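You operate a simulated robot arm through the tools that you are given. There is no shell and no other tool.

You run a simulated robot arm. Do the job below in one go: nothing can be reset, and whatever is moved stays where it is left.

Task
The clock has run down: wind the time weight and start the pendulum.
Fine: wind its hook at least up to the brass marks, leave the other two pulls, push gently and shut the door.
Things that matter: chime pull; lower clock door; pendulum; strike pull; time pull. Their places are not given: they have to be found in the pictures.

It is judged by the outcome, as a careful person would: the job done as asked, and still so three seconds after it is handed in. It fails if anything else is knocked over, pushed out of place, dropped, spilled or broken.

Robot
A 7-joint arm with a two-finger parallel gripper, fixed in place. Base frame: the origin is at the foot of the arm, x ahead of it, y to its left, z up. Readings come in mm, degrees, newtons and seconds.
With the tool pointing down near the work surface it reaches from about 120 to 640 mm from the base axis. Its first joint turns from -143.0 to 143.0 degrees. Payload 3 kg.
The tool frame sits at the grasp point between the pads (the TCP): z along the fingers, y along the line on which they close. The tips reach 30 mm beyond it. Largest opening 94 mm; finger width 28, thickness 10; the body of the gripper, 50 by 96 mm, starts 55 mm behind the TCP.
Orientation is that of the tool frame in the base frame, as [roll, pitch, yaw] about the fixed x, y, z axes, in that order (R = Rz(yaw) Ry(pitch) Rx(roll)). With the fingers straight down and closing along the base's y, the tool's x points along the base's -x, its y along +y and its z along -z.

Tools
- The arm moves only by the tool servo_tool. Its argument "targets" is a list of rows, each an object (a shift or turn left out is 0, a gripper value left out holds the last) with "xyz": the shift along the tool's x, y, z in mm, a list of three; "rotation": the turn, a rotation vector about the tool's x, y, z in degrees, a list of three; "claw": the finger opening in mm, from 0 to 94. In form: [{"xyz": [x, y, z], "rotation": [wx, wy, wz], "claw": claw}, ...]. A call has 1 to 20 rows; each row is the pose to reach, as a shift and turn from the pose commanded when the call began, along the tool's axes at that moment. Rows are played at 5 a second. More than 50 mm and 8.6 degrees between two rows, or a gripper value outside its range, and nothing of the call is played. A pose out of reach is approached as far as the arm can. The call stops where the force on the tool passes 70 N (or 10 N more than at its start, if that is more) or the arm is blocked; 0.2 s more then pass. Each finger travels about 45 mm/s and halts on what it meets, pressing with about 21 N; the grip force reading is that of the motor and also rises with nothing between the fingers. The clock runs only during rows and for 0.2 s after the last one: add rows that repeat a pose to give the fingers time. The reply holds the time, the measured pose of the TCP, the force on the tool along the base axes, the opening and the grip force, in the units named above and with some noise, with the torque about the TCP (base axes, N m) and any sound that the robot's microphone picked up, and new pictures: "pictures" is both (left out), scene, wrist or none.
- Cameras (640 x 400 px; columns grow to the right, rows downward): "scene" is fixed at [47.8, 653, 1379.9]; the picture's right is [-0.73, -0.68, 0.00], its down [-0.27, 0.28, -0.92] and it looks along [0.63, -0.67, -0.39] (base axes); focal length 314 px, centre (320, 200). "wrist" rides on the gripper at [76, 14, -102] in the tool frame; the picture's right is [-0.18, 0.98, 0.00], its down [-0.75, -0.14, -0.64] and it looks along [-0.63, -0.12, 0.77] (tool axes); focal length 243 px, centre (320, 200).
- slide_trunk(by): slides the trunk up (or, below 0, down) by that many mm; the arm rides with it, the base frame stays. It gives what a move gives, with no picture.
- point_at(camera, pixels): for up to 12 pixels [column, row] of the newest picture of that camera ("zoom" is the newest enlarged one), the place [x, y, z] in the base frame of the surface seen there, good to about 2 mm. It takes no simulated time.
- enlarge(camera, box): a new picture of the part [left, top, right, bottom] of that camera's present view, enlarged. It takes no simulated time.
- finish_job(): hands the job in; it is judged then, once.

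Leave the gripper open and the arm clear of the work at the hand-in unless told otherwise.

The tools are called after "Call:" by a JSON object that holds its "op" and its "data". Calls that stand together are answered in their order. servo_tool: Moves the arm, as the interface text tells. Its arguments: {"type":"object","properties":{"targets":{"type":"array","items":{"type":"object","properties":{"xyz":{"type":"array","items":{"type":"number"}},"rotation":{"type":"array","items":{"type":"number"}},"claw":{"type":"number"}}}},"pictures":{"type":"string","enum":["both","scene","wrist","none"]}},"required":["targets"]} The other tools are called the same way: slide_trunk (by) slides the trunk up or down; point_at (camera, pixels) gives the place of the surface under pixels of a picture; enlarge (camera, box) takes an enlarged picture of a part of a camera's view; finish_job () hands the job in.

At the start:

```text
time_s: 0.0
tool_pos: [567.8, -31.0, 1295.7]
tcp_rot: [180.0, -0.1, 179.9]
ft_force: [-0.3, -0.2, 0.7]
ft_torque: [-0.01, 0.01, -0.04]
grip_width: 94.2
grip_force: 0.0
trunk travel left (down, up): [-150.0, 240.0]
```

scene: 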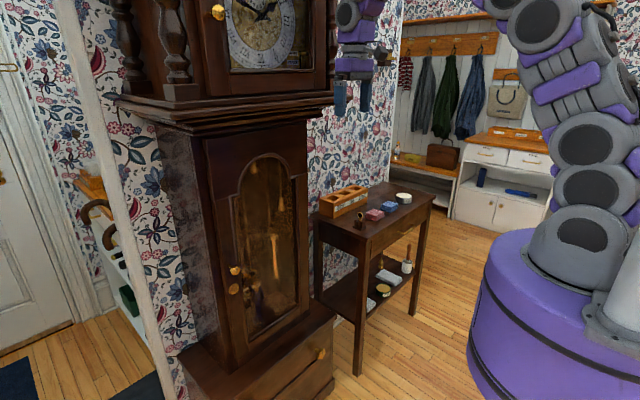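
wrist: 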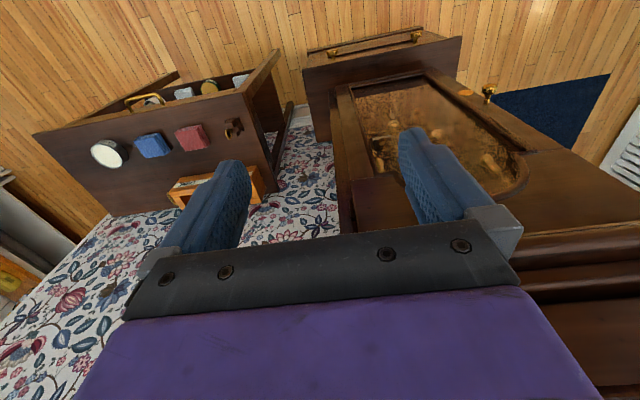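

I see a longcase clock with a glazed lower door (knob near pixel (235,270) in the scene). I'll enlarge the door area and the dial, and look at the wrist view.

Call:
{"op": "enlarge", "data": {"camera": "scene", "box": [180, 120, 340, 360]}}

Call:
{"op": "enlarge", "data": {"camera": "scene", "box": [100, 0, 400, 190]}}

Call:
{"op": "point_at", "data": {"camera": "scene", "pixels": [[235, 270], [234, 288], [220, 150], [300, 140], [235, 200], [303, 180], [240, 360], [305, 310], [270, 170], [275, 260], [320, 354], [260, 300]]}}

Call:
{"op": "enlarge", "data": {"camera": "wrist", "box": [320, 60, 560, 210]}}

```text
1.67 times, centred on (260, 240) of scene
```

zoom: 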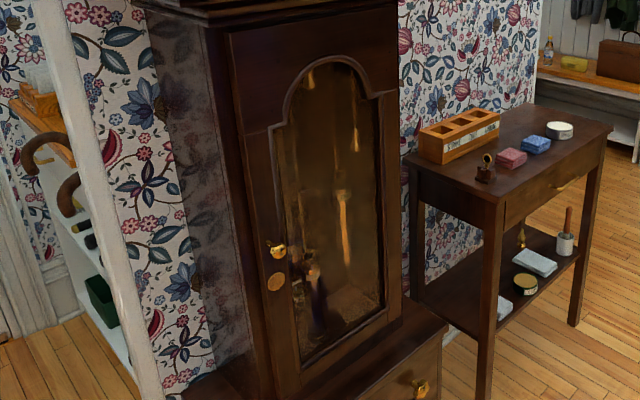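

```text
2.11 times, centred on (250, 95) of scene
```

zoom: 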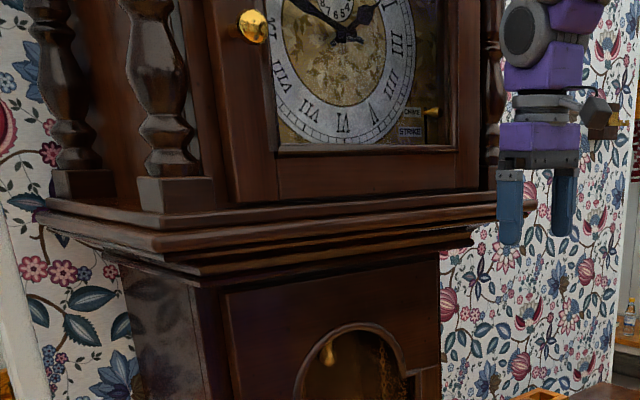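

```text
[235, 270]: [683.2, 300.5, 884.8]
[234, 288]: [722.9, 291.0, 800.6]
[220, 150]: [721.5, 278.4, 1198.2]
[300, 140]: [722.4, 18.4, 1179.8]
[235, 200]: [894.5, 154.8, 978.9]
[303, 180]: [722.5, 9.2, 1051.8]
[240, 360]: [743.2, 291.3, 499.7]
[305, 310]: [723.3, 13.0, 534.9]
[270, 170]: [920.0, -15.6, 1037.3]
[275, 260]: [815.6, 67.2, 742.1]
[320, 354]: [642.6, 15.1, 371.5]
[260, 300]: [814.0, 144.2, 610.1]
```

```text
2.67 times, centred on (440, 135) of wrist
```

zoom: 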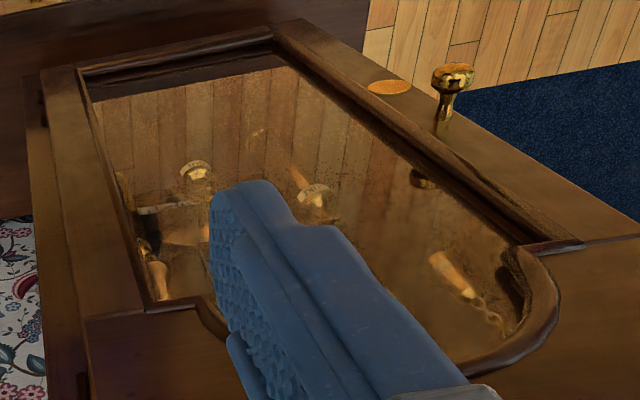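

The clock face has small labels (CHIME / STRIKE). I'll zoom in further on those and survey the table and the door edges for position.

Call:
{"op": "enlarge", "data": {"camera": "scene", "box": [270, 35, 318, 65]}}

Call:
{"op": "enlarge", "data": {"camera": "scene", "box": [225, 140, 315, 340]}}

Call:
{"op": "point_at", "data": {"camera": "scene", "pixels": [[319, 222], [434, 197], [360, 240], [404, 184], [344, 200], [374, 215], [404, 198], [389, 206], [360, 235], [310, 300], [203, 140], [220, 300]]}}

Call:
{"op": "enlarge", "data": {"camera": "wrist", "box": [340, 70, 480, 160]}}

```text
13.33 times, centred on (294, 50) of scene
```

zoom: 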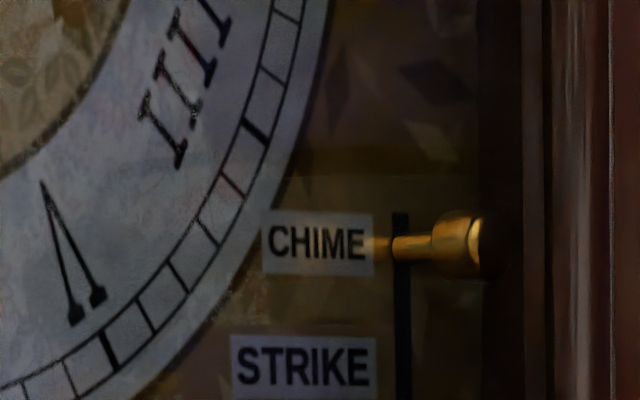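

```text
2.00 times, centred on (270, 240) of scene
```

zoom: 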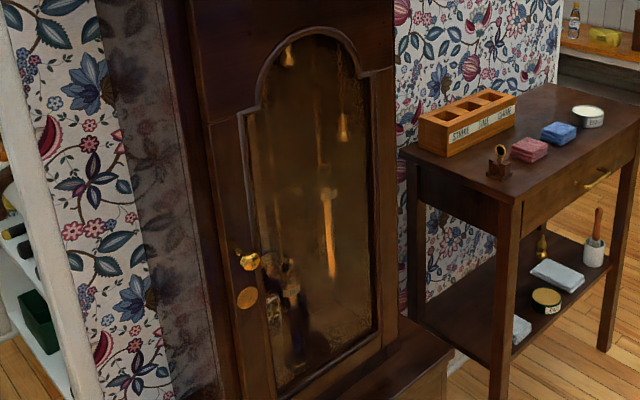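

```text
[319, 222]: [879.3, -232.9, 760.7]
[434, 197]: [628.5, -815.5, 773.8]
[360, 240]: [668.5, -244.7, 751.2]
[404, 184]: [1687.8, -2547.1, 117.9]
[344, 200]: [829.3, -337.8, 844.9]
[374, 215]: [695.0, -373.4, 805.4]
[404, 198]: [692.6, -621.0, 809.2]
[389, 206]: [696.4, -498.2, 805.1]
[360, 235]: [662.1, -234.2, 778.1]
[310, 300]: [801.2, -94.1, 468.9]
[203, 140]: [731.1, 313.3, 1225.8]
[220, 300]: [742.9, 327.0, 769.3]
```

```text
4.44 times, centred on (410, 115) of wrist
```

zoom: 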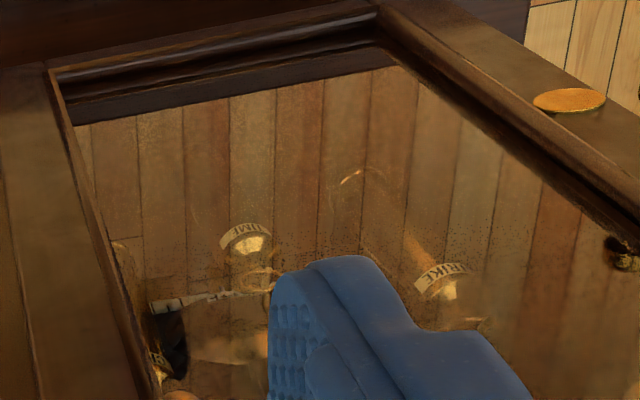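

The door's front face is near x≈722, y from about 10 to 305, with the knob near (683, 300, 885). The table is to the right (y < -234), top z≈778. I'll back the tool off and tilt it forward so the wrist camera looks at the door more squarely.

Call:
{"op": "servo_tool", "data": {"targets": [{"xyz": [15, 0, 10], "rotation": [0, -4, 0]}, {"xyz": [30, 0, 20], "rotation": [0, -8, 0]}, {"xyz": [45, 0, 30], "rotation": [0, -12, 0]}, {"xyz": [60, 0, 40], "rotation": [0, -16, 0]}, {"xyz": [75, 0, 50], "rotation": [0, -20, 0]}, {"xyz": [90, 0, 60], "rotation": [0, -24, 0]}, {"xyz": [105, 0, 70], "rotation": [0, -28, 0]}, {"xyz": [120, 0, 80], "rotation": [0, -32, 0]}, {"xyz": [135, 0, 90], "rotation": [0, -36, 0]}, {"xyz": [150, 0, 100], "rotation": [0, -40, 0]}]}}

```text
time_s: 2.2
tool_pos: [441.0, -33.8, 1218.2]
tcp_rot: [-180.0, 40.0, -180.0]
ft_force: [-1.0, 0.8, 0.1]
ft_torque: [-0.02, 0.03, 0.02]
grip_width: 94.0
grip_force: 0.2
out of reach, approached as far as the arm can: row 10
trunk travel left (down, up): [-150.0, 240.0]
```

scene: 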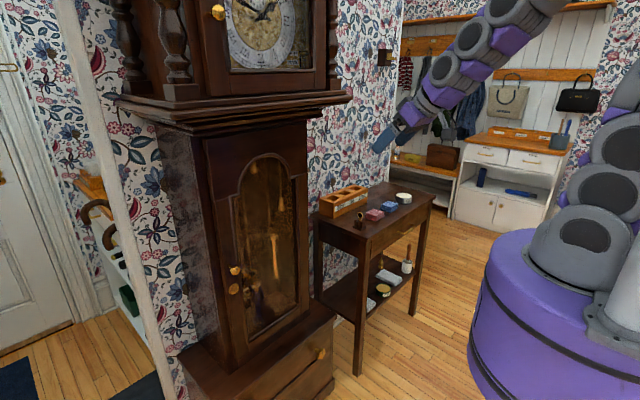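
wrist: 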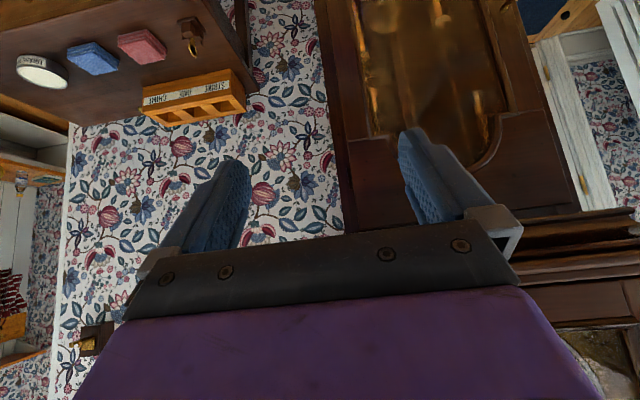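

The view is upside down in this posture, and row 10 was slightly out of reach. I'll measure where the arm's shoulder is and points on the clock visible now.

Call:
{"op": "point_at", "data": {"camera": "scene", "pixels": [[583, 235], [500, 260], [608, 190], [560, 330], [234, 271], [238, 268], [233, 289], [287, 200], [265, 160], [275, 290], [300, 290], [232, 150]]}}

Call:
{"op": "enlarge", "data": {"camera": "wrist", "box": [320, 0, 560, 150]}}

Call:
{"op": "enlarge", "data": {"camera": "scene", "box": [215, 250, 265, 310]}}

```text
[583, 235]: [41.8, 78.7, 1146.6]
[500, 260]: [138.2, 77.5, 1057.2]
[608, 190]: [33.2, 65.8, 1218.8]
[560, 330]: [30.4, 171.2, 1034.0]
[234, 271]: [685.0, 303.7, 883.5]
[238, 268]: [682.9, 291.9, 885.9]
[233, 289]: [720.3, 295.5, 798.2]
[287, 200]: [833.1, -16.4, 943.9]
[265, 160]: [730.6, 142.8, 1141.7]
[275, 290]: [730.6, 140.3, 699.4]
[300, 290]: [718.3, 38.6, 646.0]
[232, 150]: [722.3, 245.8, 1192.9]
```

```text
2.67 times, centred on (440, 75) of wrist
```

zoom: 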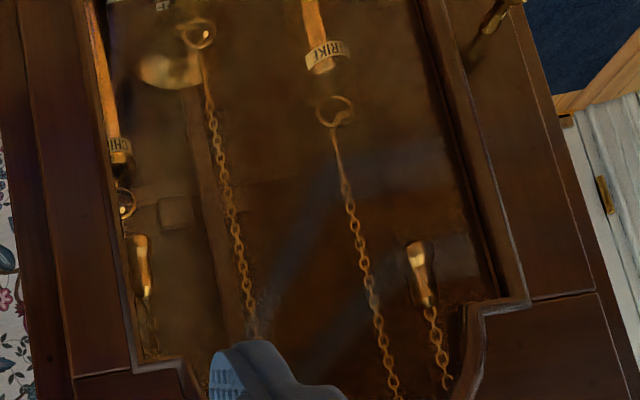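

```text
6.67 times, centred on (240, 280) of scene
```

zoom: 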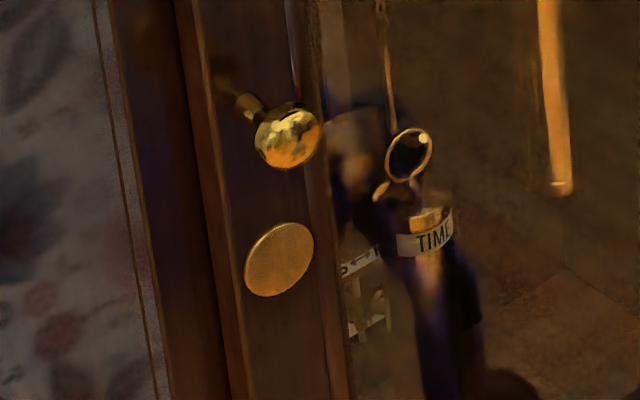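

The weights hang on chains with ring hooks and label collars (TIME near scene (255,286)); the pulls are tapered brass drops. Next I'll swing the tool to point forward (+x) and drop to knob height, standing well off the door.

Call:
{"op": "servo_tool", "data": {"targets": [{"xyz": [19, 18, 19], "rotation": [0, -5, 0]}, {"xyz": [38, 36, 38], "rotation": [0, -10, 0]}, {"xyz": [57, 54, 57], "rotation": [0, -15, 0]}, {"xyz": [76, 72, 76], "rotation": [0, -20, 0]}, {"xyz": [95, 90, 95], "rotation": [0, -25, 0]}, {"xyz": [114, 108, 114], "rotation": [0, -30, 0]}, {"xyz": [133, 126, 133], "rotation": [0, -35, 0]}, {"xyz": [152, 144, 152], "rotation": [0, -40, 0]}, {"xyz": [171, 162, 171], "rotation": [0, -45, 0]}, {"xyz": [188, 180, 192], "rotation": [0, -50, 0]}]}}

```text
time_s: 4.6
tool_pos: [432.7, 177.9, 993.7]
tcp_rot: [62.0, 81.0, 62.0]
ft_force: [0.8, 0.6, -0.9]
ft_torque: [0.01, -0.01, -0.03]
grip_width: 94.3
grip_force: 0.1
out of reach, approached as far as the arm can: row 1, 2, 3, 4, 5, 6, 7, 8, 9, 10
trunk travel left (down, up): [-150.0, 240.0]
stopped in row 10: the arm was blocked; the commanded pose is now the measured one
```

scene: 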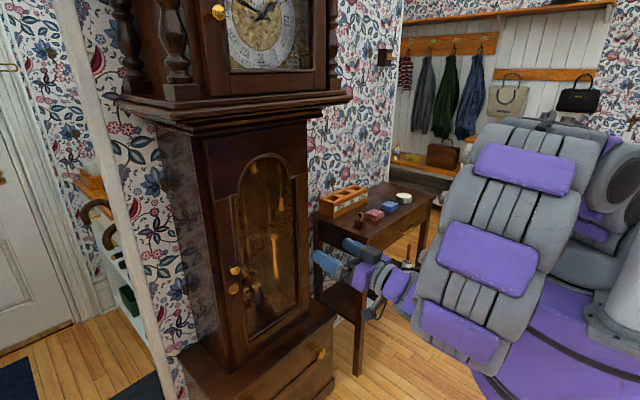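
wrist: 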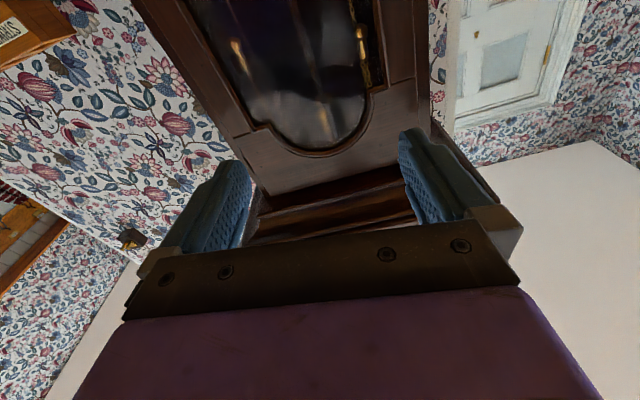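

The arm folded tightly and was blocked close in (TCP 433,178,994; tool nearly horizontal, rolled about 8°). I'll move forward to ease the fold and level the tool, staying well clear of the door.

Call:
{"op": "servo_tool", "data": {"targets": [{"xyz": [6, 2, 11], "rotation": [0, 0.4, -0.8]}, {"xyz": [12, 4, 22], "rotation": [0, 0.8, -1.6]}, {"xyz": [18, 7, 33], "rotation": [0, 1.2, -2.4]}, {"xyz": [25, 9, 43], "rotation": [0, 1.7, -3.2]}, {"xyz": [31, 11, 53], "rotation": [0, 2.1, -4]}, {"xyz": [37, 13, 64], "rotation": [0, 2.5, -4.8]}, {"xyz": [43, 15, 74], "rotation": [0, 2.9, -5.6]}, {"xyz": [49, 18, 85], "rotation": [0, 3.4, -6.4]}, {"xyz": [55, 20, 95], "rotation": [0, 3.8, -7.2]}, {"xyz": [61, 22, 106], "rotation": [0, 4.2, -8]}]}}

```text
time_s: 6.8
tool_pos: [541.8, 208.3, 942.9]
tcp_rot: [-82.1, 89.9, -82.2]
ft_force: [0.4, -0.5, -0.1]
ft_torque: [0.03, -0.01, 0.01]
grip_width: 93.8
grip_force: 0.1
trunk travel left (down, up): [-150.0, 240.0]
```

scene: 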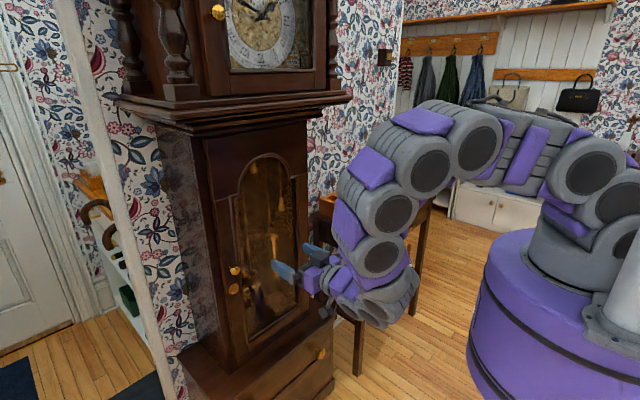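
wrist: 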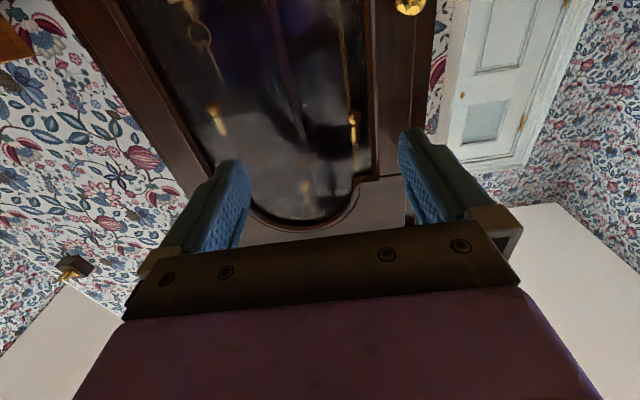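

The tool now points straight forward with a good elbow posture. The knob is at wrist (410,5). I'll line up with it at about y=298, z=885, still standing off at x≈542.

Call:
{"op": "servo_tool", "data": {"targets": [{"xyz": [15, 22, 0], "rotation": [0, 0, 0], "claw": 80}, {"xyz": [30, 45, 0], "claw": 70}, {"xyz": [45, 68, 0], "claw": 64}, {"xyz": [58, 90, 0], "claw": 64}, {"xyz": [58, 90, 0], "claw": 64}]}}

```text
time_s: 8.0
tool_pos: [544.0, 297.9, 883.9]
tcp_rot: [-92.2, 89.8, -92.2]
ft_force: [0.0, -1.1, 0.2]
ft_torque: [0.0, 0.0, 0.02]
grip_width: 63.9
grip_force: 0.0
trunk travel left (down, up): [-150.0, 240.0]
```

scene: 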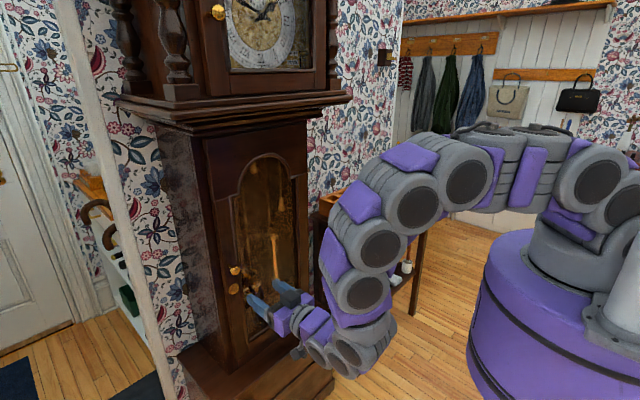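
wrist: 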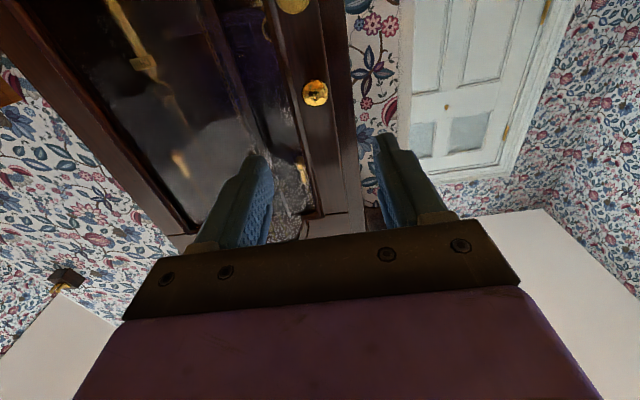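

The knob is now at wrist (316,93). I'll measure it and the escutcheon, and get an enlarged view.

Call:
{"op": "enlarge", "data": {"camera": "wrist", "box": [240, 0, 400, 140]}}

Call:
{"op": "point_at", "data": {"camera": "wrist", "pixels": [[316, 93], [307, 93], [325, 93], [316, 83], [316, 103], [292, 4], [340, 90], [352, 120], [290, 92], [335, 60]]}}

Call:
{"op": "enlarge", "data": {"camera": "scene", "box": [205, 245, 285, 315]}}

```text
2.86 times, centred on (320, 70) of wrist
```

zoom: 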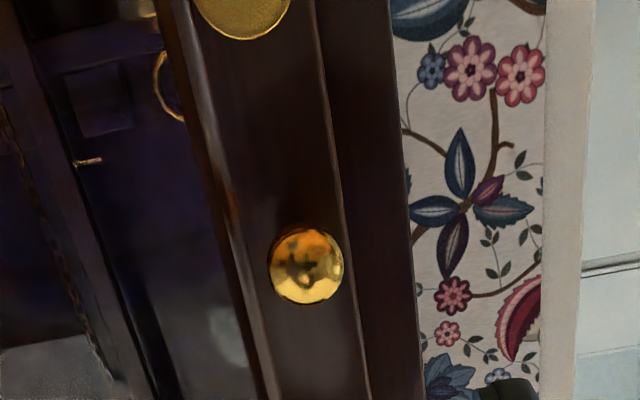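

```text
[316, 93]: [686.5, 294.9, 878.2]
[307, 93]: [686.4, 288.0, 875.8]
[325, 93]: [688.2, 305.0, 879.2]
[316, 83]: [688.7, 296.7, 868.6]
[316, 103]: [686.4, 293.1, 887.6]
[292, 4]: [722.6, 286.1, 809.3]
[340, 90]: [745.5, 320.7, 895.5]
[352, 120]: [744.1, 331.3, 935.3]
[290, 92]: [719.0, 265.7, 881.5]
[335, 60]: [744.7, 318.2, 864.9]
```

```text
5.71 times, centred on (245, 280) of scene
```

zoom: 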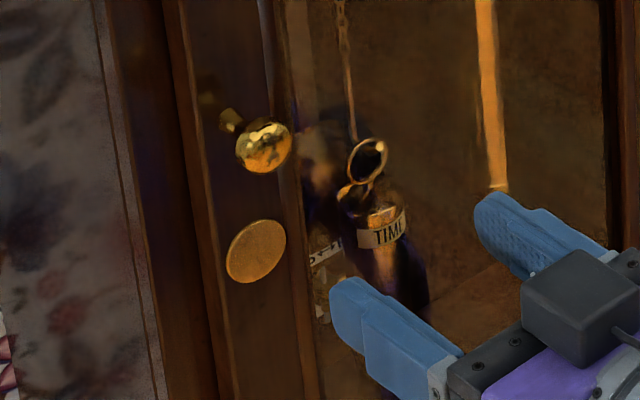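

Knob center is about (690, 296, 879), ~20 mm across, door face at x≈720. I'll advance to x≈678 (tips at 708, short of the door face) and close gently.

Call:
{"op": "servo_tool", "data": {"targets": [{"xyz": [5, -2, 20], "claw": 64}, {"xyz": [5, -2, 40], "claw": 60}, {"xyz": [5, -2, 60], "claw": 60}, {"xyz": [5, -2, 80], "claw": 60}, {"xyz": [5, -2, 100], "claw": 60}, {"xyz": [5, -2, 115], "claw": 60}, {"xyz": [5, -2, 126], "claw": 60}, {"xyz": [5, -2, 134], "claw": 60}]}}

```text
time_s: 9.8
tool_pos: [677.1, 296.3, 881.0]
tcp_rot: [-95.0, 89.8, -95.0]
ft_force: [0.2, 0.1, -0.5]
ft_torque: [0.02, -0.02, 0.05]
grip_width: 60.1
grip_force: 0.1
trunk travel left (down, up): [-150.0, 240.0]
```

scene: 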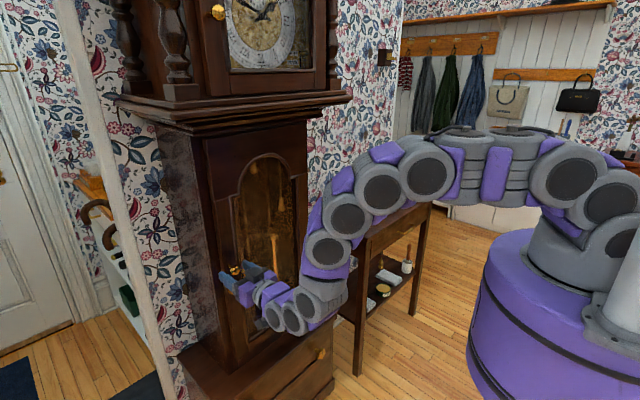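
wrist: 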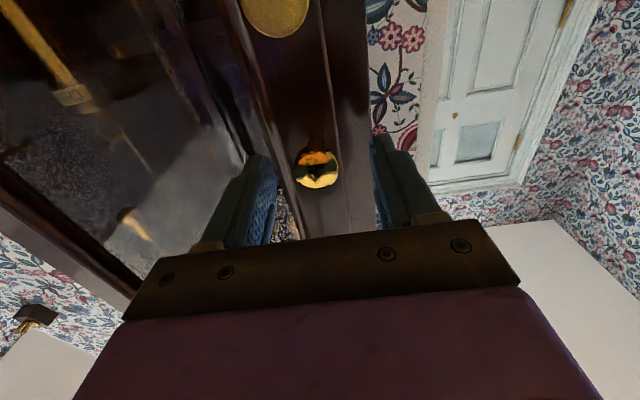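

The knob sits between the fingers, roughly centred. Closing on it now.

Call:
{"op": "servo_tool", "data": {"targets": [{"xyz": [0, 0, 2], "claw": 40}, {"xyz": [0, 0, 3], "claw": 20}, {"xyz": [0, 0, 3], "claw": 10}, {"xyz": [0, 0, 3], "claw": 10}, {"xyz": [0, 0, 3], "claw": 10}, {"xyz": [0, 0, 3], "claw": 10}]}}

```text
time_s: 11.2
tool_pos: [677.8, 294.3, 880.4]
tcp_rot: [-109.8, 89.9, -110.0]
ft_force: [-6.2, -14.9, -3.7]
ft_torque: [-0.06, -0.29, -0.43]
grip_width: 26.4
grip_force: 44.9
trunk travel left (down, up): [-150.0, 240.0]
```

scene: 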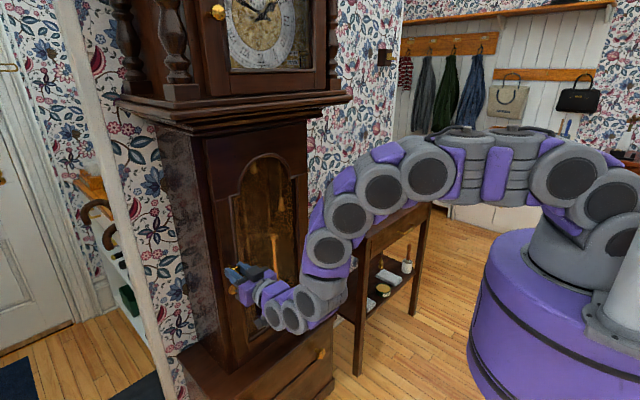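
wrist: 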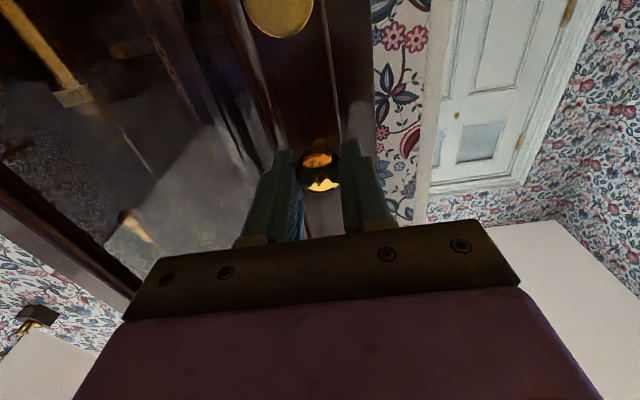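

The knob is gripped (26 mm). Now I'll pull the door open a few degrees along the hinge arc (hinge assumed near x≈730, y≈0), turning the tool with it, and watch the force.

Call:
{"op": "servo_tool", "data": {"targets": [{"xyz": [0, -1, 0], "claw": 10}, {"xyz": [0, -2, -5], "rotation": [-1, 0, 0], "claw": 10}, {"xyz": [0, -3, -10], "rotation": [-2, 0, 0], "claw": 10}, {"xyz": [0, -4, -15], "rotation": [-3, 0, 0], "claw": 10}, {"xyz": [0, -5, -20], "rotation": [-4, 0, 0], "claw": 10}]}}

```text
time_s: 12.4
tool_pos: [659.1, 290.5, 881.2]
tcp_rot: [-9.8, 89.9, -5.9]
ft_force: [3.2, -17.1, -0.4]
ft_torque: [-0.2, 0.04, -0.23]
grip_width: 26.4
grip_force: 45.2
trunk travel left (down, up): [-150.0, 240.0]
```

scene: 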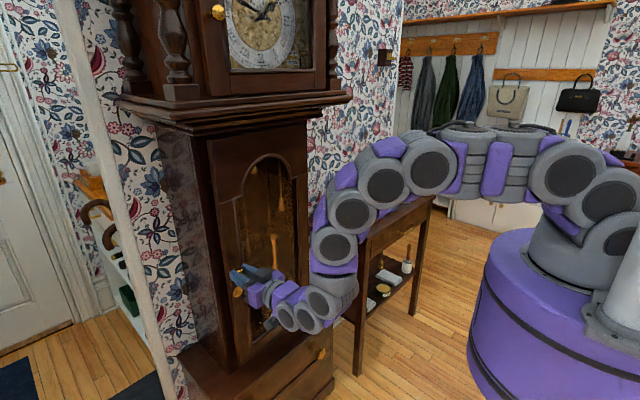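
wrist: 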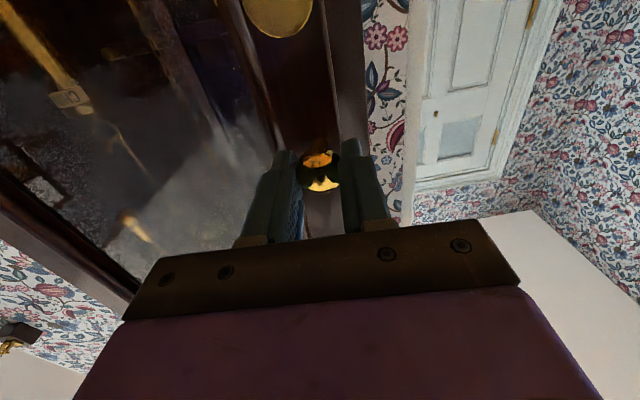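

The door follows the knob freely with no latch. The -17 N in y suggests I'm commanding slightly too far in +y; I'll bias by −2 and continue the arc to about 32° total.

Call:
{"op": "servo_tool", "data": {"targets": [{"xyz": [0, -4, -10], "rotation": [-2, 0, 0], "claw": 10}, {"xyz": [0, -6.5, -20.5], "rotation": [-4, 0, 0], "claw": 10}, {"xyz": [0, -12, -40.5], "rotation": [-8, 0, 0], "claw": 10}, {"xyz": [0, -19, -60], "rotation": [-12, 0, 0], "claw": 10}, {"xyz": [0, -28, -79], "rotation": [-16, 0, 0], "claw": 10}, {"xyz": [0, -37.5, -98], "rotation": [-20, 0, 0], "claw": 10}, {"xyz": [0, -48.5, -115.5], "rotation": [-24, 0, 0], "claw": 10}, {"xyz": [0, -61, -132.5], "rotation": [-28, 0, 0], "claw": 10}]}}

```text
time_s: 14.2
tool_pos: [530.0, 224.6, 881.2]
tcp_rot: [-136.1, 90.0, -103.8]
ft_force: [-8.7, 10.5, 2.5]
ft_torque: [-0.35, 0.26, 0.04]
grip_width: 26.5
grip_force: 45.2
trunk travel left (down, up): [-150.0, 240.0]
```

scene: 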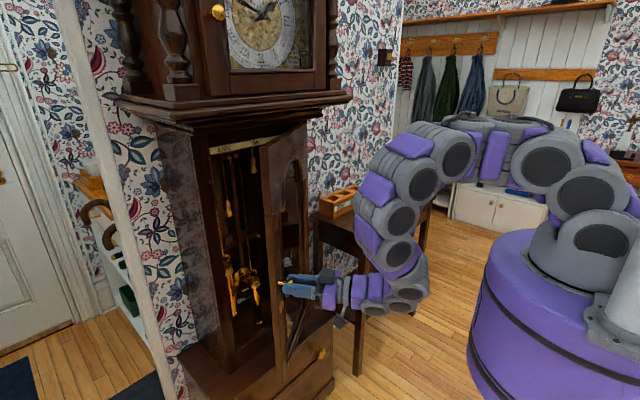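
wrist: 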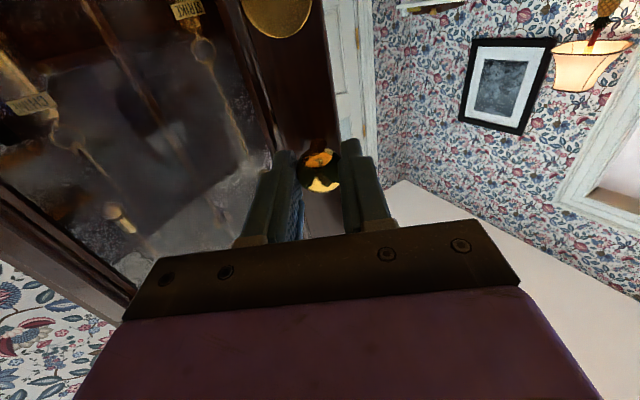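

The door is at ~32° and opening smoothly. The inside shows chains, pulls and a label strip at top (scene (237,145)). Continuing the arc to about 60°.

Call:
{"op": "servo_tool", "data": {"targets": [{"xyz": [0, -3.5, -20.5], "rotation": [-4, 0, 0], "claw": 10}, {"xyz": [0, -9, -40.5], "rotation": [-8, 0, 0], "claw": 10}, {"xyz": [0, -16, -60], "rotation": [-12, 0, 0], "claw": 10}, {"xyz": [0, -25, -79], "rotation": [-16, 0, 0], "claw": 10}, {"xyz": [0, -34.5, -98], "rotation": [-20, 0, 0], "claw": 10}, {"xyz": [0, -45.5, -115.5], "rotation": [-24, 0, 0], "claw": 10}, {"xyz": [0, -58, -132.5], "rotation": [-28, 0, 0], "claw": 10}]}}

```text
time_s: 15.3
tool_pos: [502.5, 177.7, 875.0]
tcp_rot: [-107.5, 89.0, -58.1]
ft_force: [-49.3, 47.8, -4.1]
ft_torque: [-0.73, 0.03, 1.34]
grip_width: 48.0
grip_force: 33.6
out of reach, approached as far as the arm can: row 1, 2, 3, 4
trunk travel left (down, up): [-150.0, 240.0]
stopped in row 5: the force on the tool passed its limit at 107 N (the readings are from after the stop); the commanded pose is now the measured one
```

scene: 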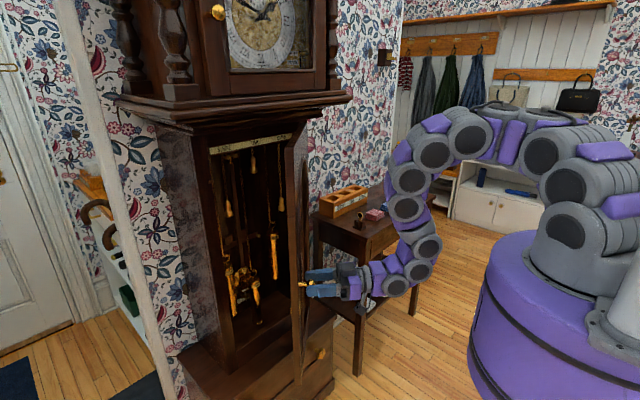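
wrist: 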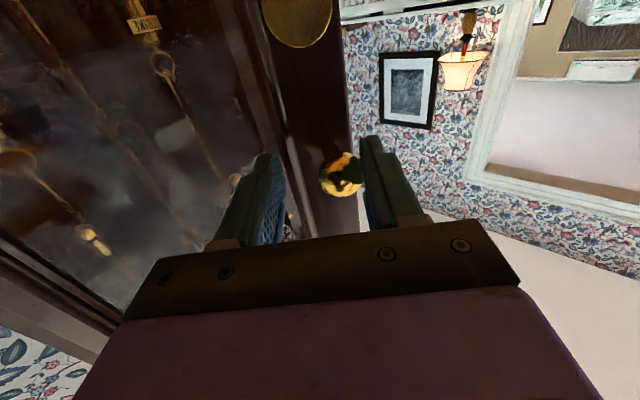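

The arm hit a reach limit and the fingers were levered to 48 mm; the door is now ~50° open. I'll open the fingers and back straight off the knob.

Call:
{"op": "servo_tool", "data": {"targets": [{"xyz": [0, 0, 0], "claw": 80}, {"xyz": [0, 0, 0], "claw": 80}, {"xyz": [0, 0, 0], "claw": 80}, {"xyz": [0, 0, -10], "claw": 80}, {"xyz": [0, 0, -20], "claw": 80}, {"xyz": [0, 0, -30], "claw": 80}, {"xyz": [0, 0, -40], "claw": 80}, {"xyz": [0, 0, -50], "claw": 80}]}}

```text
time_s: 17.1
tool_pos: [479.3, 131.3, 876.9]
tcp_rot: [-93.0, 88.8, -45.1]
ft_force: [0.2, 0.0, 0.4]
ft_torque: [0.01, 0.0, -0.02]
grip_width: 80.0
grip_force: 0.2
trunk travel left (down, up): [-150.0, 240.0]
```

scene: 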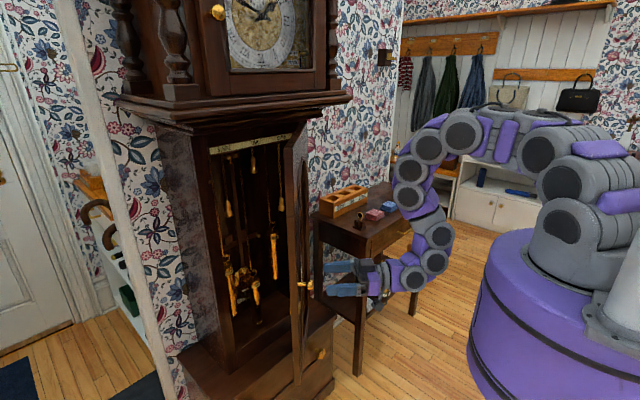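
wrist: 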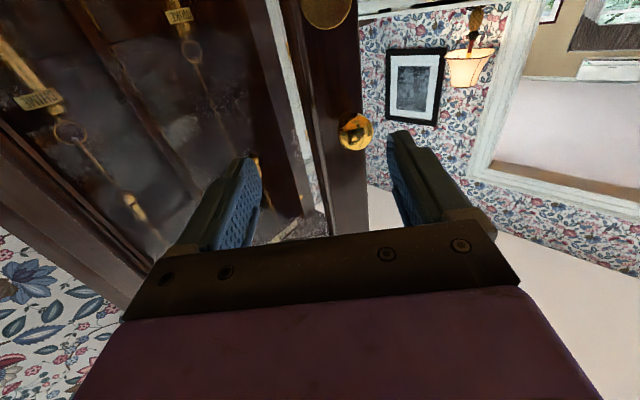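

Clear of the knob. Now I'll zoom into the open case and measure the door edge and knob.

Call:
{"op": "enlarge", "data": {"camera": "scene", "box": [200, 125, 320, 345]}}

Call:
{"op": "enlarge", "data": {"camera": "scene", "box": [205, 125, 305, 190]}}

Call:
{"op": "enlarge", "data": {"camera": "scene", "box": [205, 225, 305, 325]}}

Call:
{"op": "point_at", "data": {"camera": "wrist", "pixels": [[355, 132], [364, 150], [345, 150], [310, 150], [335, 40], [295, 60]]}}

Call:
{"op": "point_at", "data": {"camera": "scene", "pixels": [[302, 160], [302, 250], [303, 350], [292, 150], [306, 284], [229, 208], [281, 204], [253, 162], [273, 245], [256, 292], [231, 290], [226, 258]]}}

```text
1.82 times, centred on (260, 235) of scene
```

zoom: 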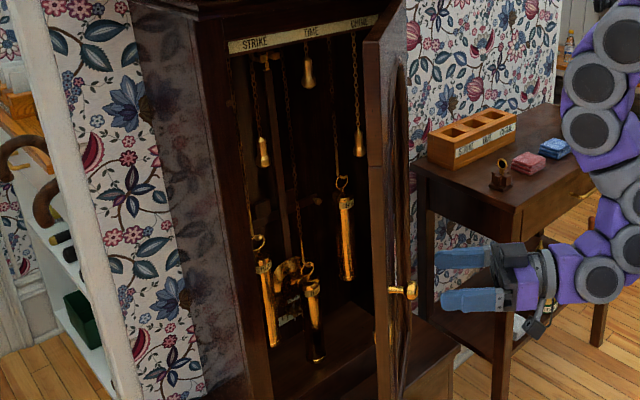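

```text
6.15 times, centred on (255, 158) of scene
```

zoom: 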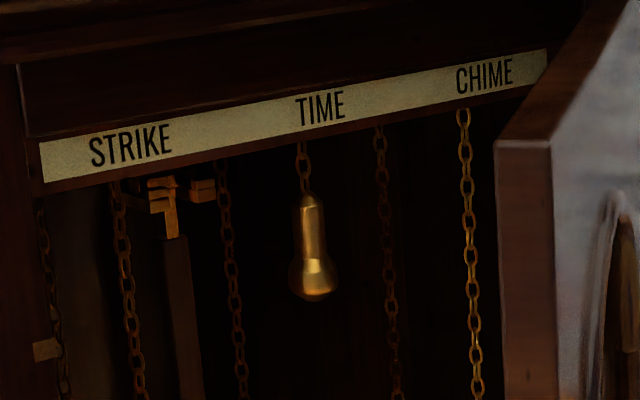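

```text
4.00 times, centred on (255, 275) of scene
```

zoom: 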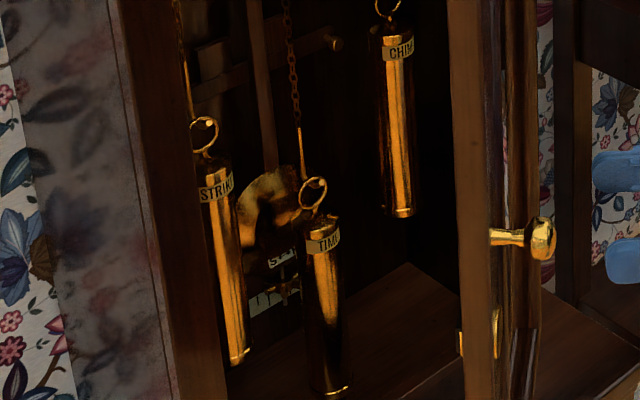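

```text
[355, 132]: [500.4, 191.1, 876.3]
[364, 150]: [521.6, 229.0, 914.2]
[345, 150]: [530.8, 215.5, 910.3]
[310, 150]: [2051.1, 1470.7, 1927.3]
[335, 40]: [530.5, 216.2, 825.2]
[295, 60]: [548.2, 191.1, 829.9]
```

```text
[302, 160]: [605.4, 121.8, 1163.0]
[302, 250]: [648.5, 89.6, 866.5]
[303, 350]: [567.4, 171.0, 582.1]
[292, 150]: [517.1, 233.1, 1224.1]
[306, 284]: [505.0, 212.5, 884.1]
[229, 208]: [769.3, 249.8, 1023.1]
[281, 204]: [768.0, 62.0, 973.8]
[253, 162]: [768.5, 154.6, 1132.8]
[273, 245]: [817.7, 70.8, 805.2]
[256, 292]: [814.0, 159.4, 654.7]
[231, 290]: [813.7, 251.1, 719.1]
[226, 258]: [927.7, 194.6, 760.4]
```

Labels above the chains read STRIKE (y≈250), TIME (y≈155), CHIME (y≈62). The time pull is the highest one, at about (768,155,1133), with the TIME weight lowest. The door is at ~45° and must go past 90°. First I'll close the fingers, back off and turn the tool to face forward, so I can go around the door edge.

Call:
{"op": "servo_tool", "data": {"targets": [{"xyz": [0, 3, -3], "rotation": [6, 0, 0], "claw": 40}, {"xyz": [0, 6, -6], "rotation": [12, 0, 0], "claw": 10}, {"xyz": [0, 10, -9], "rotation": [18, 0, 0], "claw": 0}, {"xyz": [0, 13, -12], "rotation": [24, 0, 0], "claw": 0}, {"xyz": [0, 17, -15], "rotation": [30, 0, 0], "claw": 0}, {"xyz": [0, 20, -18], "rotation": [36, 0, 0], "claw": 0}, {"xyz": [0, 23, -21], "rotation": [42, 0, 0], "claw": 0}, {"xyz": [0, 26, -23], "rotation": [48, 0, 0], "claw": 0}]}}

```text
time_s: 18.9
tool_pos: [470.5, 136.0, 893.4]
tcp_rot: [-170.4, 87.1, -163.2]
ft_force: [0.2, 0.4, 0.8]
ft_torque: [-0.03, -0.01, 0.0]
grip_width: 0.1
grip_force: 20.9
out of reach, approached as far as the arm can: row 6, 7, 8
trunk travel left (down, up): [-150.0, 240.0]
```

scene: 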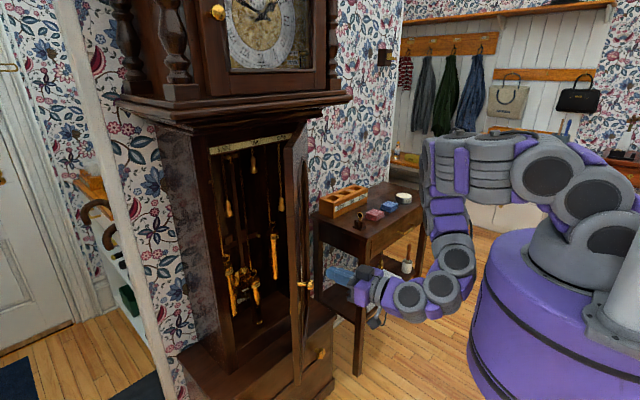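
wrist: 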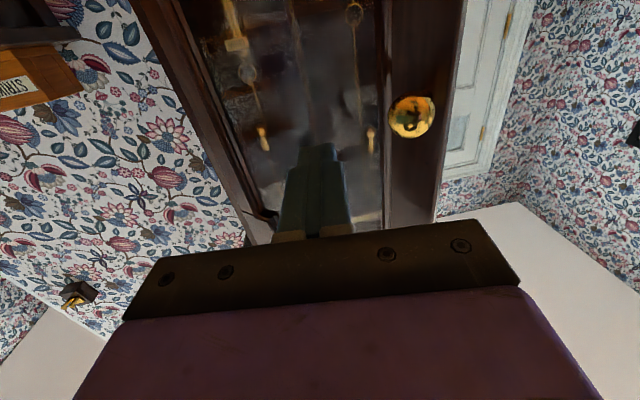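

Near x≈470 I'm at the fold limit with the tool level. Tilting the tool ~40° downward will let me come back further to clear the knob (ball at about (500,191,880)).

Call:
{"op": "servo_tool", "data": {"targets": [{"xyz": [5, 2, -4], "rotation": [0, 5, 0], "claw": 0}, {"xyz": [11, 5, -10], "rotation": [0, 10, 0], "claw": 0}, {"xyz": [17, 7, -15], "rotation": [0, 15, 0], "claw": 0}, {"xyz": [22, 10, -20], "rotation": [0, 20, 0], "claw": 0}, {"xyz": [28, 12, -25], "rotation": [0, 25, 0], "claw": 0}, {"xyz": [34, 15, -30], "rotation": [0, 30, 0], "claw": 0}, {"xyz": [40, 17, -35], "rotation": [0, 35, 0], "claw": 0}, {"xyz": [45, 20, -41], "rotation": [0, 40, 0], "claw": 0}]}}

```text
time_s: 20.7
tool_pos: [388.7, 123.0, 737.0]
tcp_rot: [175.8, 53.3, -172.9]
ft_force: [0.3, 1.8, 1.0]
ft_torque: [-0.08, 0.09, -0.11]
grip_width: 0.0
grip_force: 21.0
out of reach, approached as far as the arm can: row 1, 2, 3, 4, 5, 6, 7, 8
trunk travel left (down, up): [-150.0, 240.0]
```

scene: 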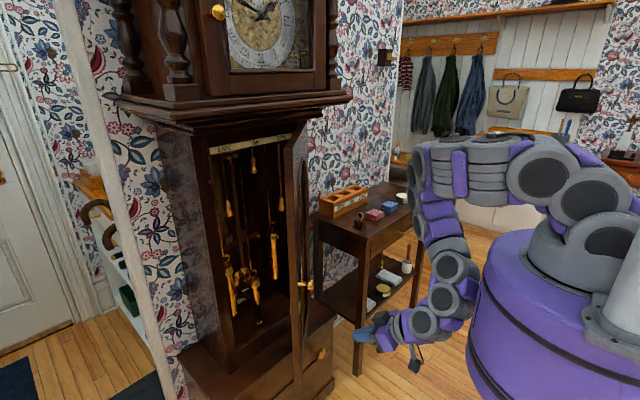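
wrist: 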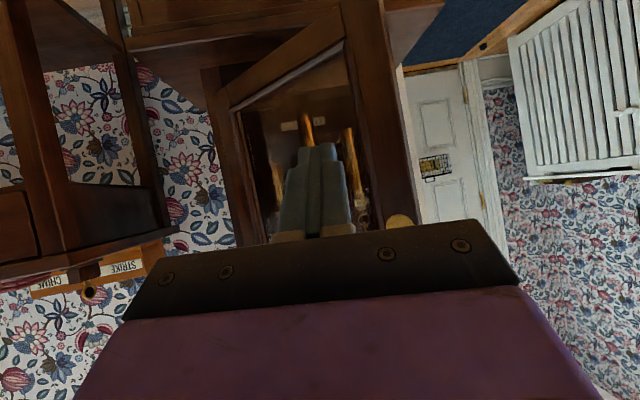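

The arm settled low (389,123,737), away from the door. I'll now swing left (+y) past the door edge, to about (440,320,870).

Call:
{"op": "servo_tool", "data": {"targets": [{"xyz": [-7, 20, 2], "claw": 0}, {"xyz": [-14, 40, 5], "claw": 0}, {"xyz": [-22, 60, 9], "claw": 0}, {"xyz": [-30, 80, 13], "claw": 0}, {"xyz": [-40, 100, 19], "claw": 0}, {"xyz": [-50, 120, 25], "claw": 0}, {"xyz": [-58, 140, 31], "claw": 0}, {"xyz": [-66, 160, 37], "claw": 0}]}}

```text
time_s: 22.5
tool_pos: [417.7, 282.4, 769.5]
tcp_rot: [174.5, 51.3, -174.4]
ft_force: [0.1, 0.8, 0.2]
ft_torque: [0.01, 0.01, 0.01]
grip_width: 0.3
grip_force: 20.4
trunk travel left (down, up): [-150.0, 240.0]
```

scene: 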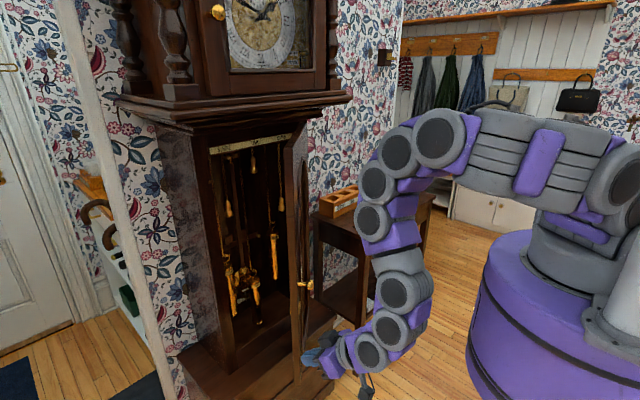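
wrist: 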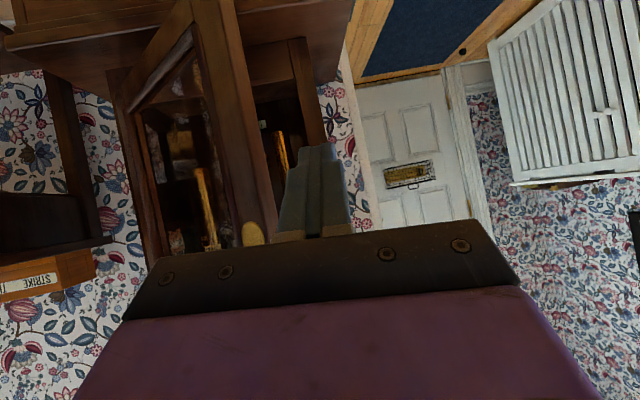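

Now at (418,282,770), left of the door edge, no reach issue. Next: square the yaw, then go forward past the door's free edge (about (526,239)) to the inner side, staying at y≈300.

Call:
{"op": "servo_tool", "data": {"targets": [{"xyz": [-6, 5, 6], "rotation": [3.3, -0.2, 2.6], "claw": 0}, {"xyz": [-12, 10, 11], "rotation": [6.6, -0.5, 5.2], "claw": 0}, {"xyz": [-19, 14, 17], "rotation": [9.8, -0.7, 7.8], "claw": 0}, {"xyz": [-32, 10, 32], "rotation": [9.8, -0.7, 7.8], "claw": 0}, {"xyz": [-45, 7, 48], "rotation": [9.8, -0.7, 7.8], "claw": 0}, {"xyz": [-58, 4, 63], "rotation": [9.8, -0.7, 7.8], "claw": 0}, {"xyz": [-70, 0, 78], "rotation": [9.8, -0.7, 7.8], "claw": 0}, {"xyz": [-81, -3, 93], "rotation": [9.8, -0.7, 7.8], "claw": 0}]}}

```text
time_s: 24.3
tool_pos: [539.3, 295.0, 775.2]
tcp_rot: [174.2, 51.0, 172.9]
ft_force: [0.5, 0.1, 0.7]
ft_torque: [0.03, -0.01, 0.0]
grip_width: 0.2
grip_force: 21.4
trunk travel left (down, up): [-150.0, 240.0]
```

scene: 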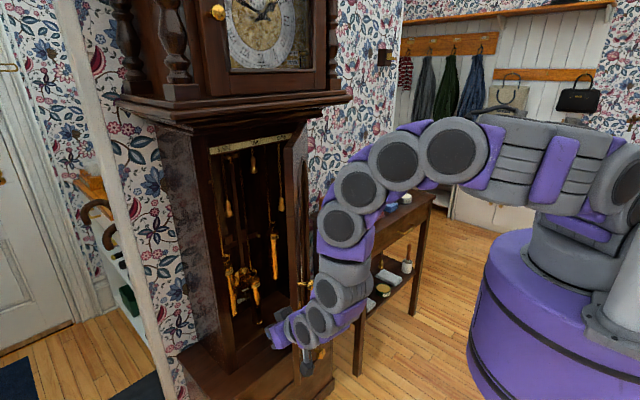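
wrist: 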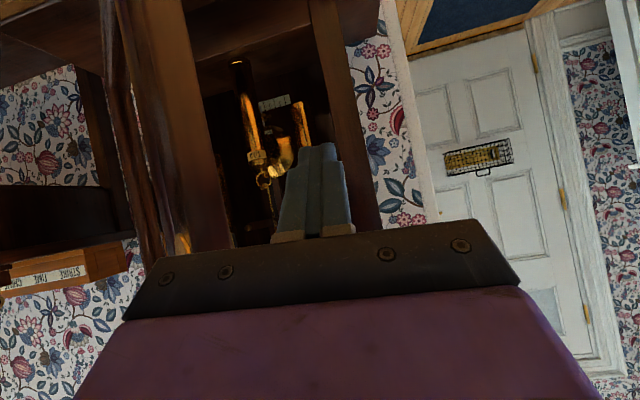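

I'm on the inner side of the door (edge seen on the left of the wrist picture). Now I'll sweep toward −y and slightly back to push the door's free stile open, gently.

Call:
{"op": "servo_tool", "data": {"targets": [{"xyz": [0, -15, -2], "claw": 0}, {"xyz": [0.2, -30, -3.3], "claw": 0}, {"xyz": [4.5, -46.4, -10.4], "claw": 0}, {"xyz": [10, -57, -18], "claw": 0}, {"xyz": [15.4, -67, -26], "claw": 0}, {"xyz": [20.5, -78, -33.5], "claw": 0}, {"xyz": [25.7, -88, -41], "claw": 0}, {"xyz": [29.8, -100, -47.3], "claw": 0}, {"xyz": [33.9, -111.7, -53.6], "claw": 0}]}}

```text
time_s: 26.3
tool_pos: [465.0, 192.5, 775.6]
tcp_rot: [174.5, 51.3, 173.3]
ft_force: [-46.5, 33.6, 16.0]
ft_torque: [-0.34, -0.23, -0.54]
grip_width: 0.0
grip_force: 21.2
trunk travel left (down, up): [-150.0, 240.0]
```

scene: 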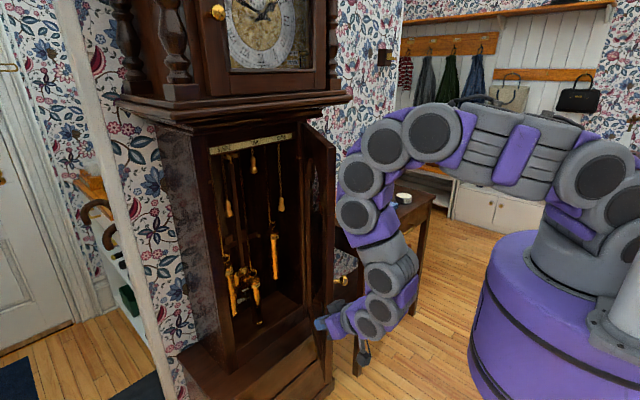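
wrist: 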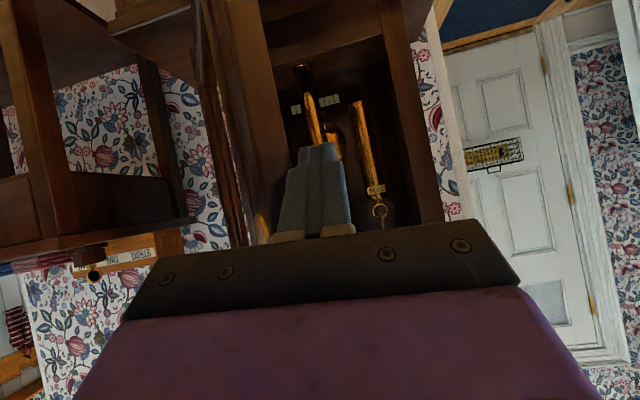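

Force on the tool is (-46, 34) N: I seem to be pressing along the door rather than across it. I'll measure where the door edge is now before moving on.

Call:
{"op": "point_at", "data": {"camera": "scene", "pixels": [[333, 155], [333, 200], [330, 250], [327, 310], [305, 130], [322, 320], [316, 180]]}}

Call:
{"op": "enlarge", "data": {"camera": "scene", "box": [290, 230, 430, 370]}}

Call:
{"op": "enlarge", "data": {"camera": "wrist", "box": [160, 100, 360, 260]}}

Call:
{"op": "point_at", "data": {"camera": "wrist", "pixels": [[260, 150], [265, 200], [240, 180], [225, 200], [250, 100], [210, 150]]}}

```text
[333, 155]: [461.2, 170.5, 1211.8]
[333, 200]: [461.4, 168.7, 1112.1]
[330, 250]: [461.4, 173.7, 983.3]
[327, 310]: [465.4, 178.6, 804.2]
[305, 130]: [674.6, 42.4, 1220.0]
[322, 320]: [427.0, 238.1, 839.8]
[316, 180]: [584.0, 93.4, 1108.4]
```

```text
2.86 times, centred on (360, 300) of scene
```

zoom: 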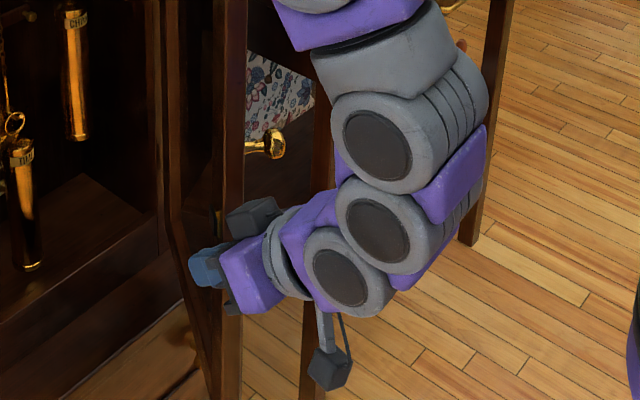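

```text
2.50 times, centred on (260, 180) of wrist
```

zoom: 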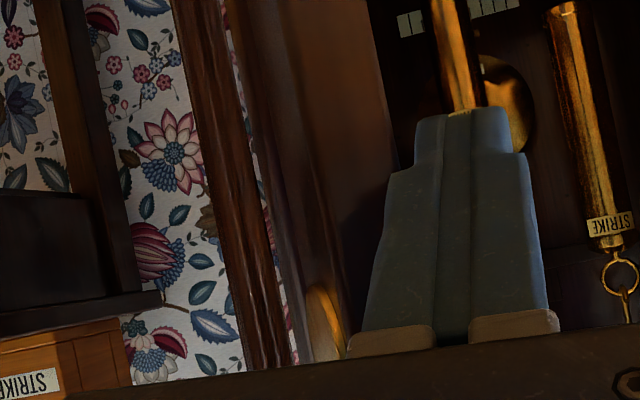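

```text
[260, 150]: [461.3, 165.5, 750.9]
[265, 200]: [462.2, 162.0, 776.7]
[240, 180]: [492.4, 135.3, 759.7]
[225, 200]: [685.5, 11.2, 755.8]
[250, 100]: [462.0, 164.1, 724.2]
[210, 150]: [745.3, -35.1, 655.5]
```

The door edge corner is at about (463,175), door at ~61°, and it was bearing on a shoulder of the finger. A better way is to push with the flat side of the gripper body: I'll back off in +y, move deeper (x≈565), then push with the body side.

Call:
{"op": "servo_tool", "data": {"targets": [{"xyz": [2, 20, 0], "claw": 0}, {"xyz": [3.5, 40, 0], "claw": 0}, {"xyz": [4.6, 59, 0.3], "claw": 0}, {"xyz": [-10, 60, 18], "claw": 0}, {"xyz": [-25, 61, 36], "claw": 0}, {"xyz": [-39, 62, 54], "claw": 0}, {"xyz": [-53, 63, 73], "claw": 0}], "pictures": "scene"}}

```text
time_s: 27.7
tool_pos: [524.6, 260.0, 773.8]
tcp_rot: [174.6, 50.5, 175.0]
ft_force: [-35.1, 34.1, 17.9]
ft_torque: [-2.57, -1.3, -2.66]
grip_width: 0.1
grip_force: 20.7
trunk travel left (down, up): [-150.0, 240.0]
stopped in row 7: the force on the tool passed its limit at 84 N (the readings are from after the stop); the commanded pose is now the measured one
```

scene: 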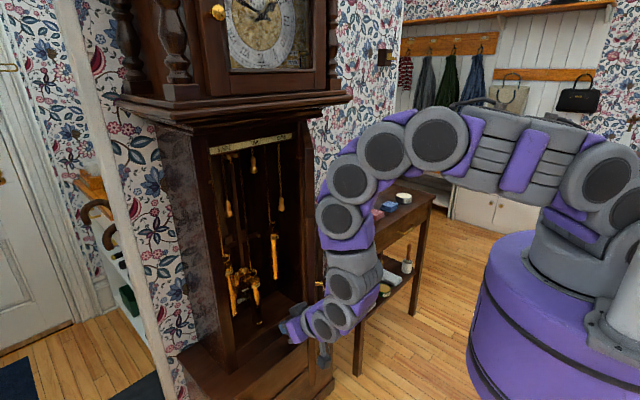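

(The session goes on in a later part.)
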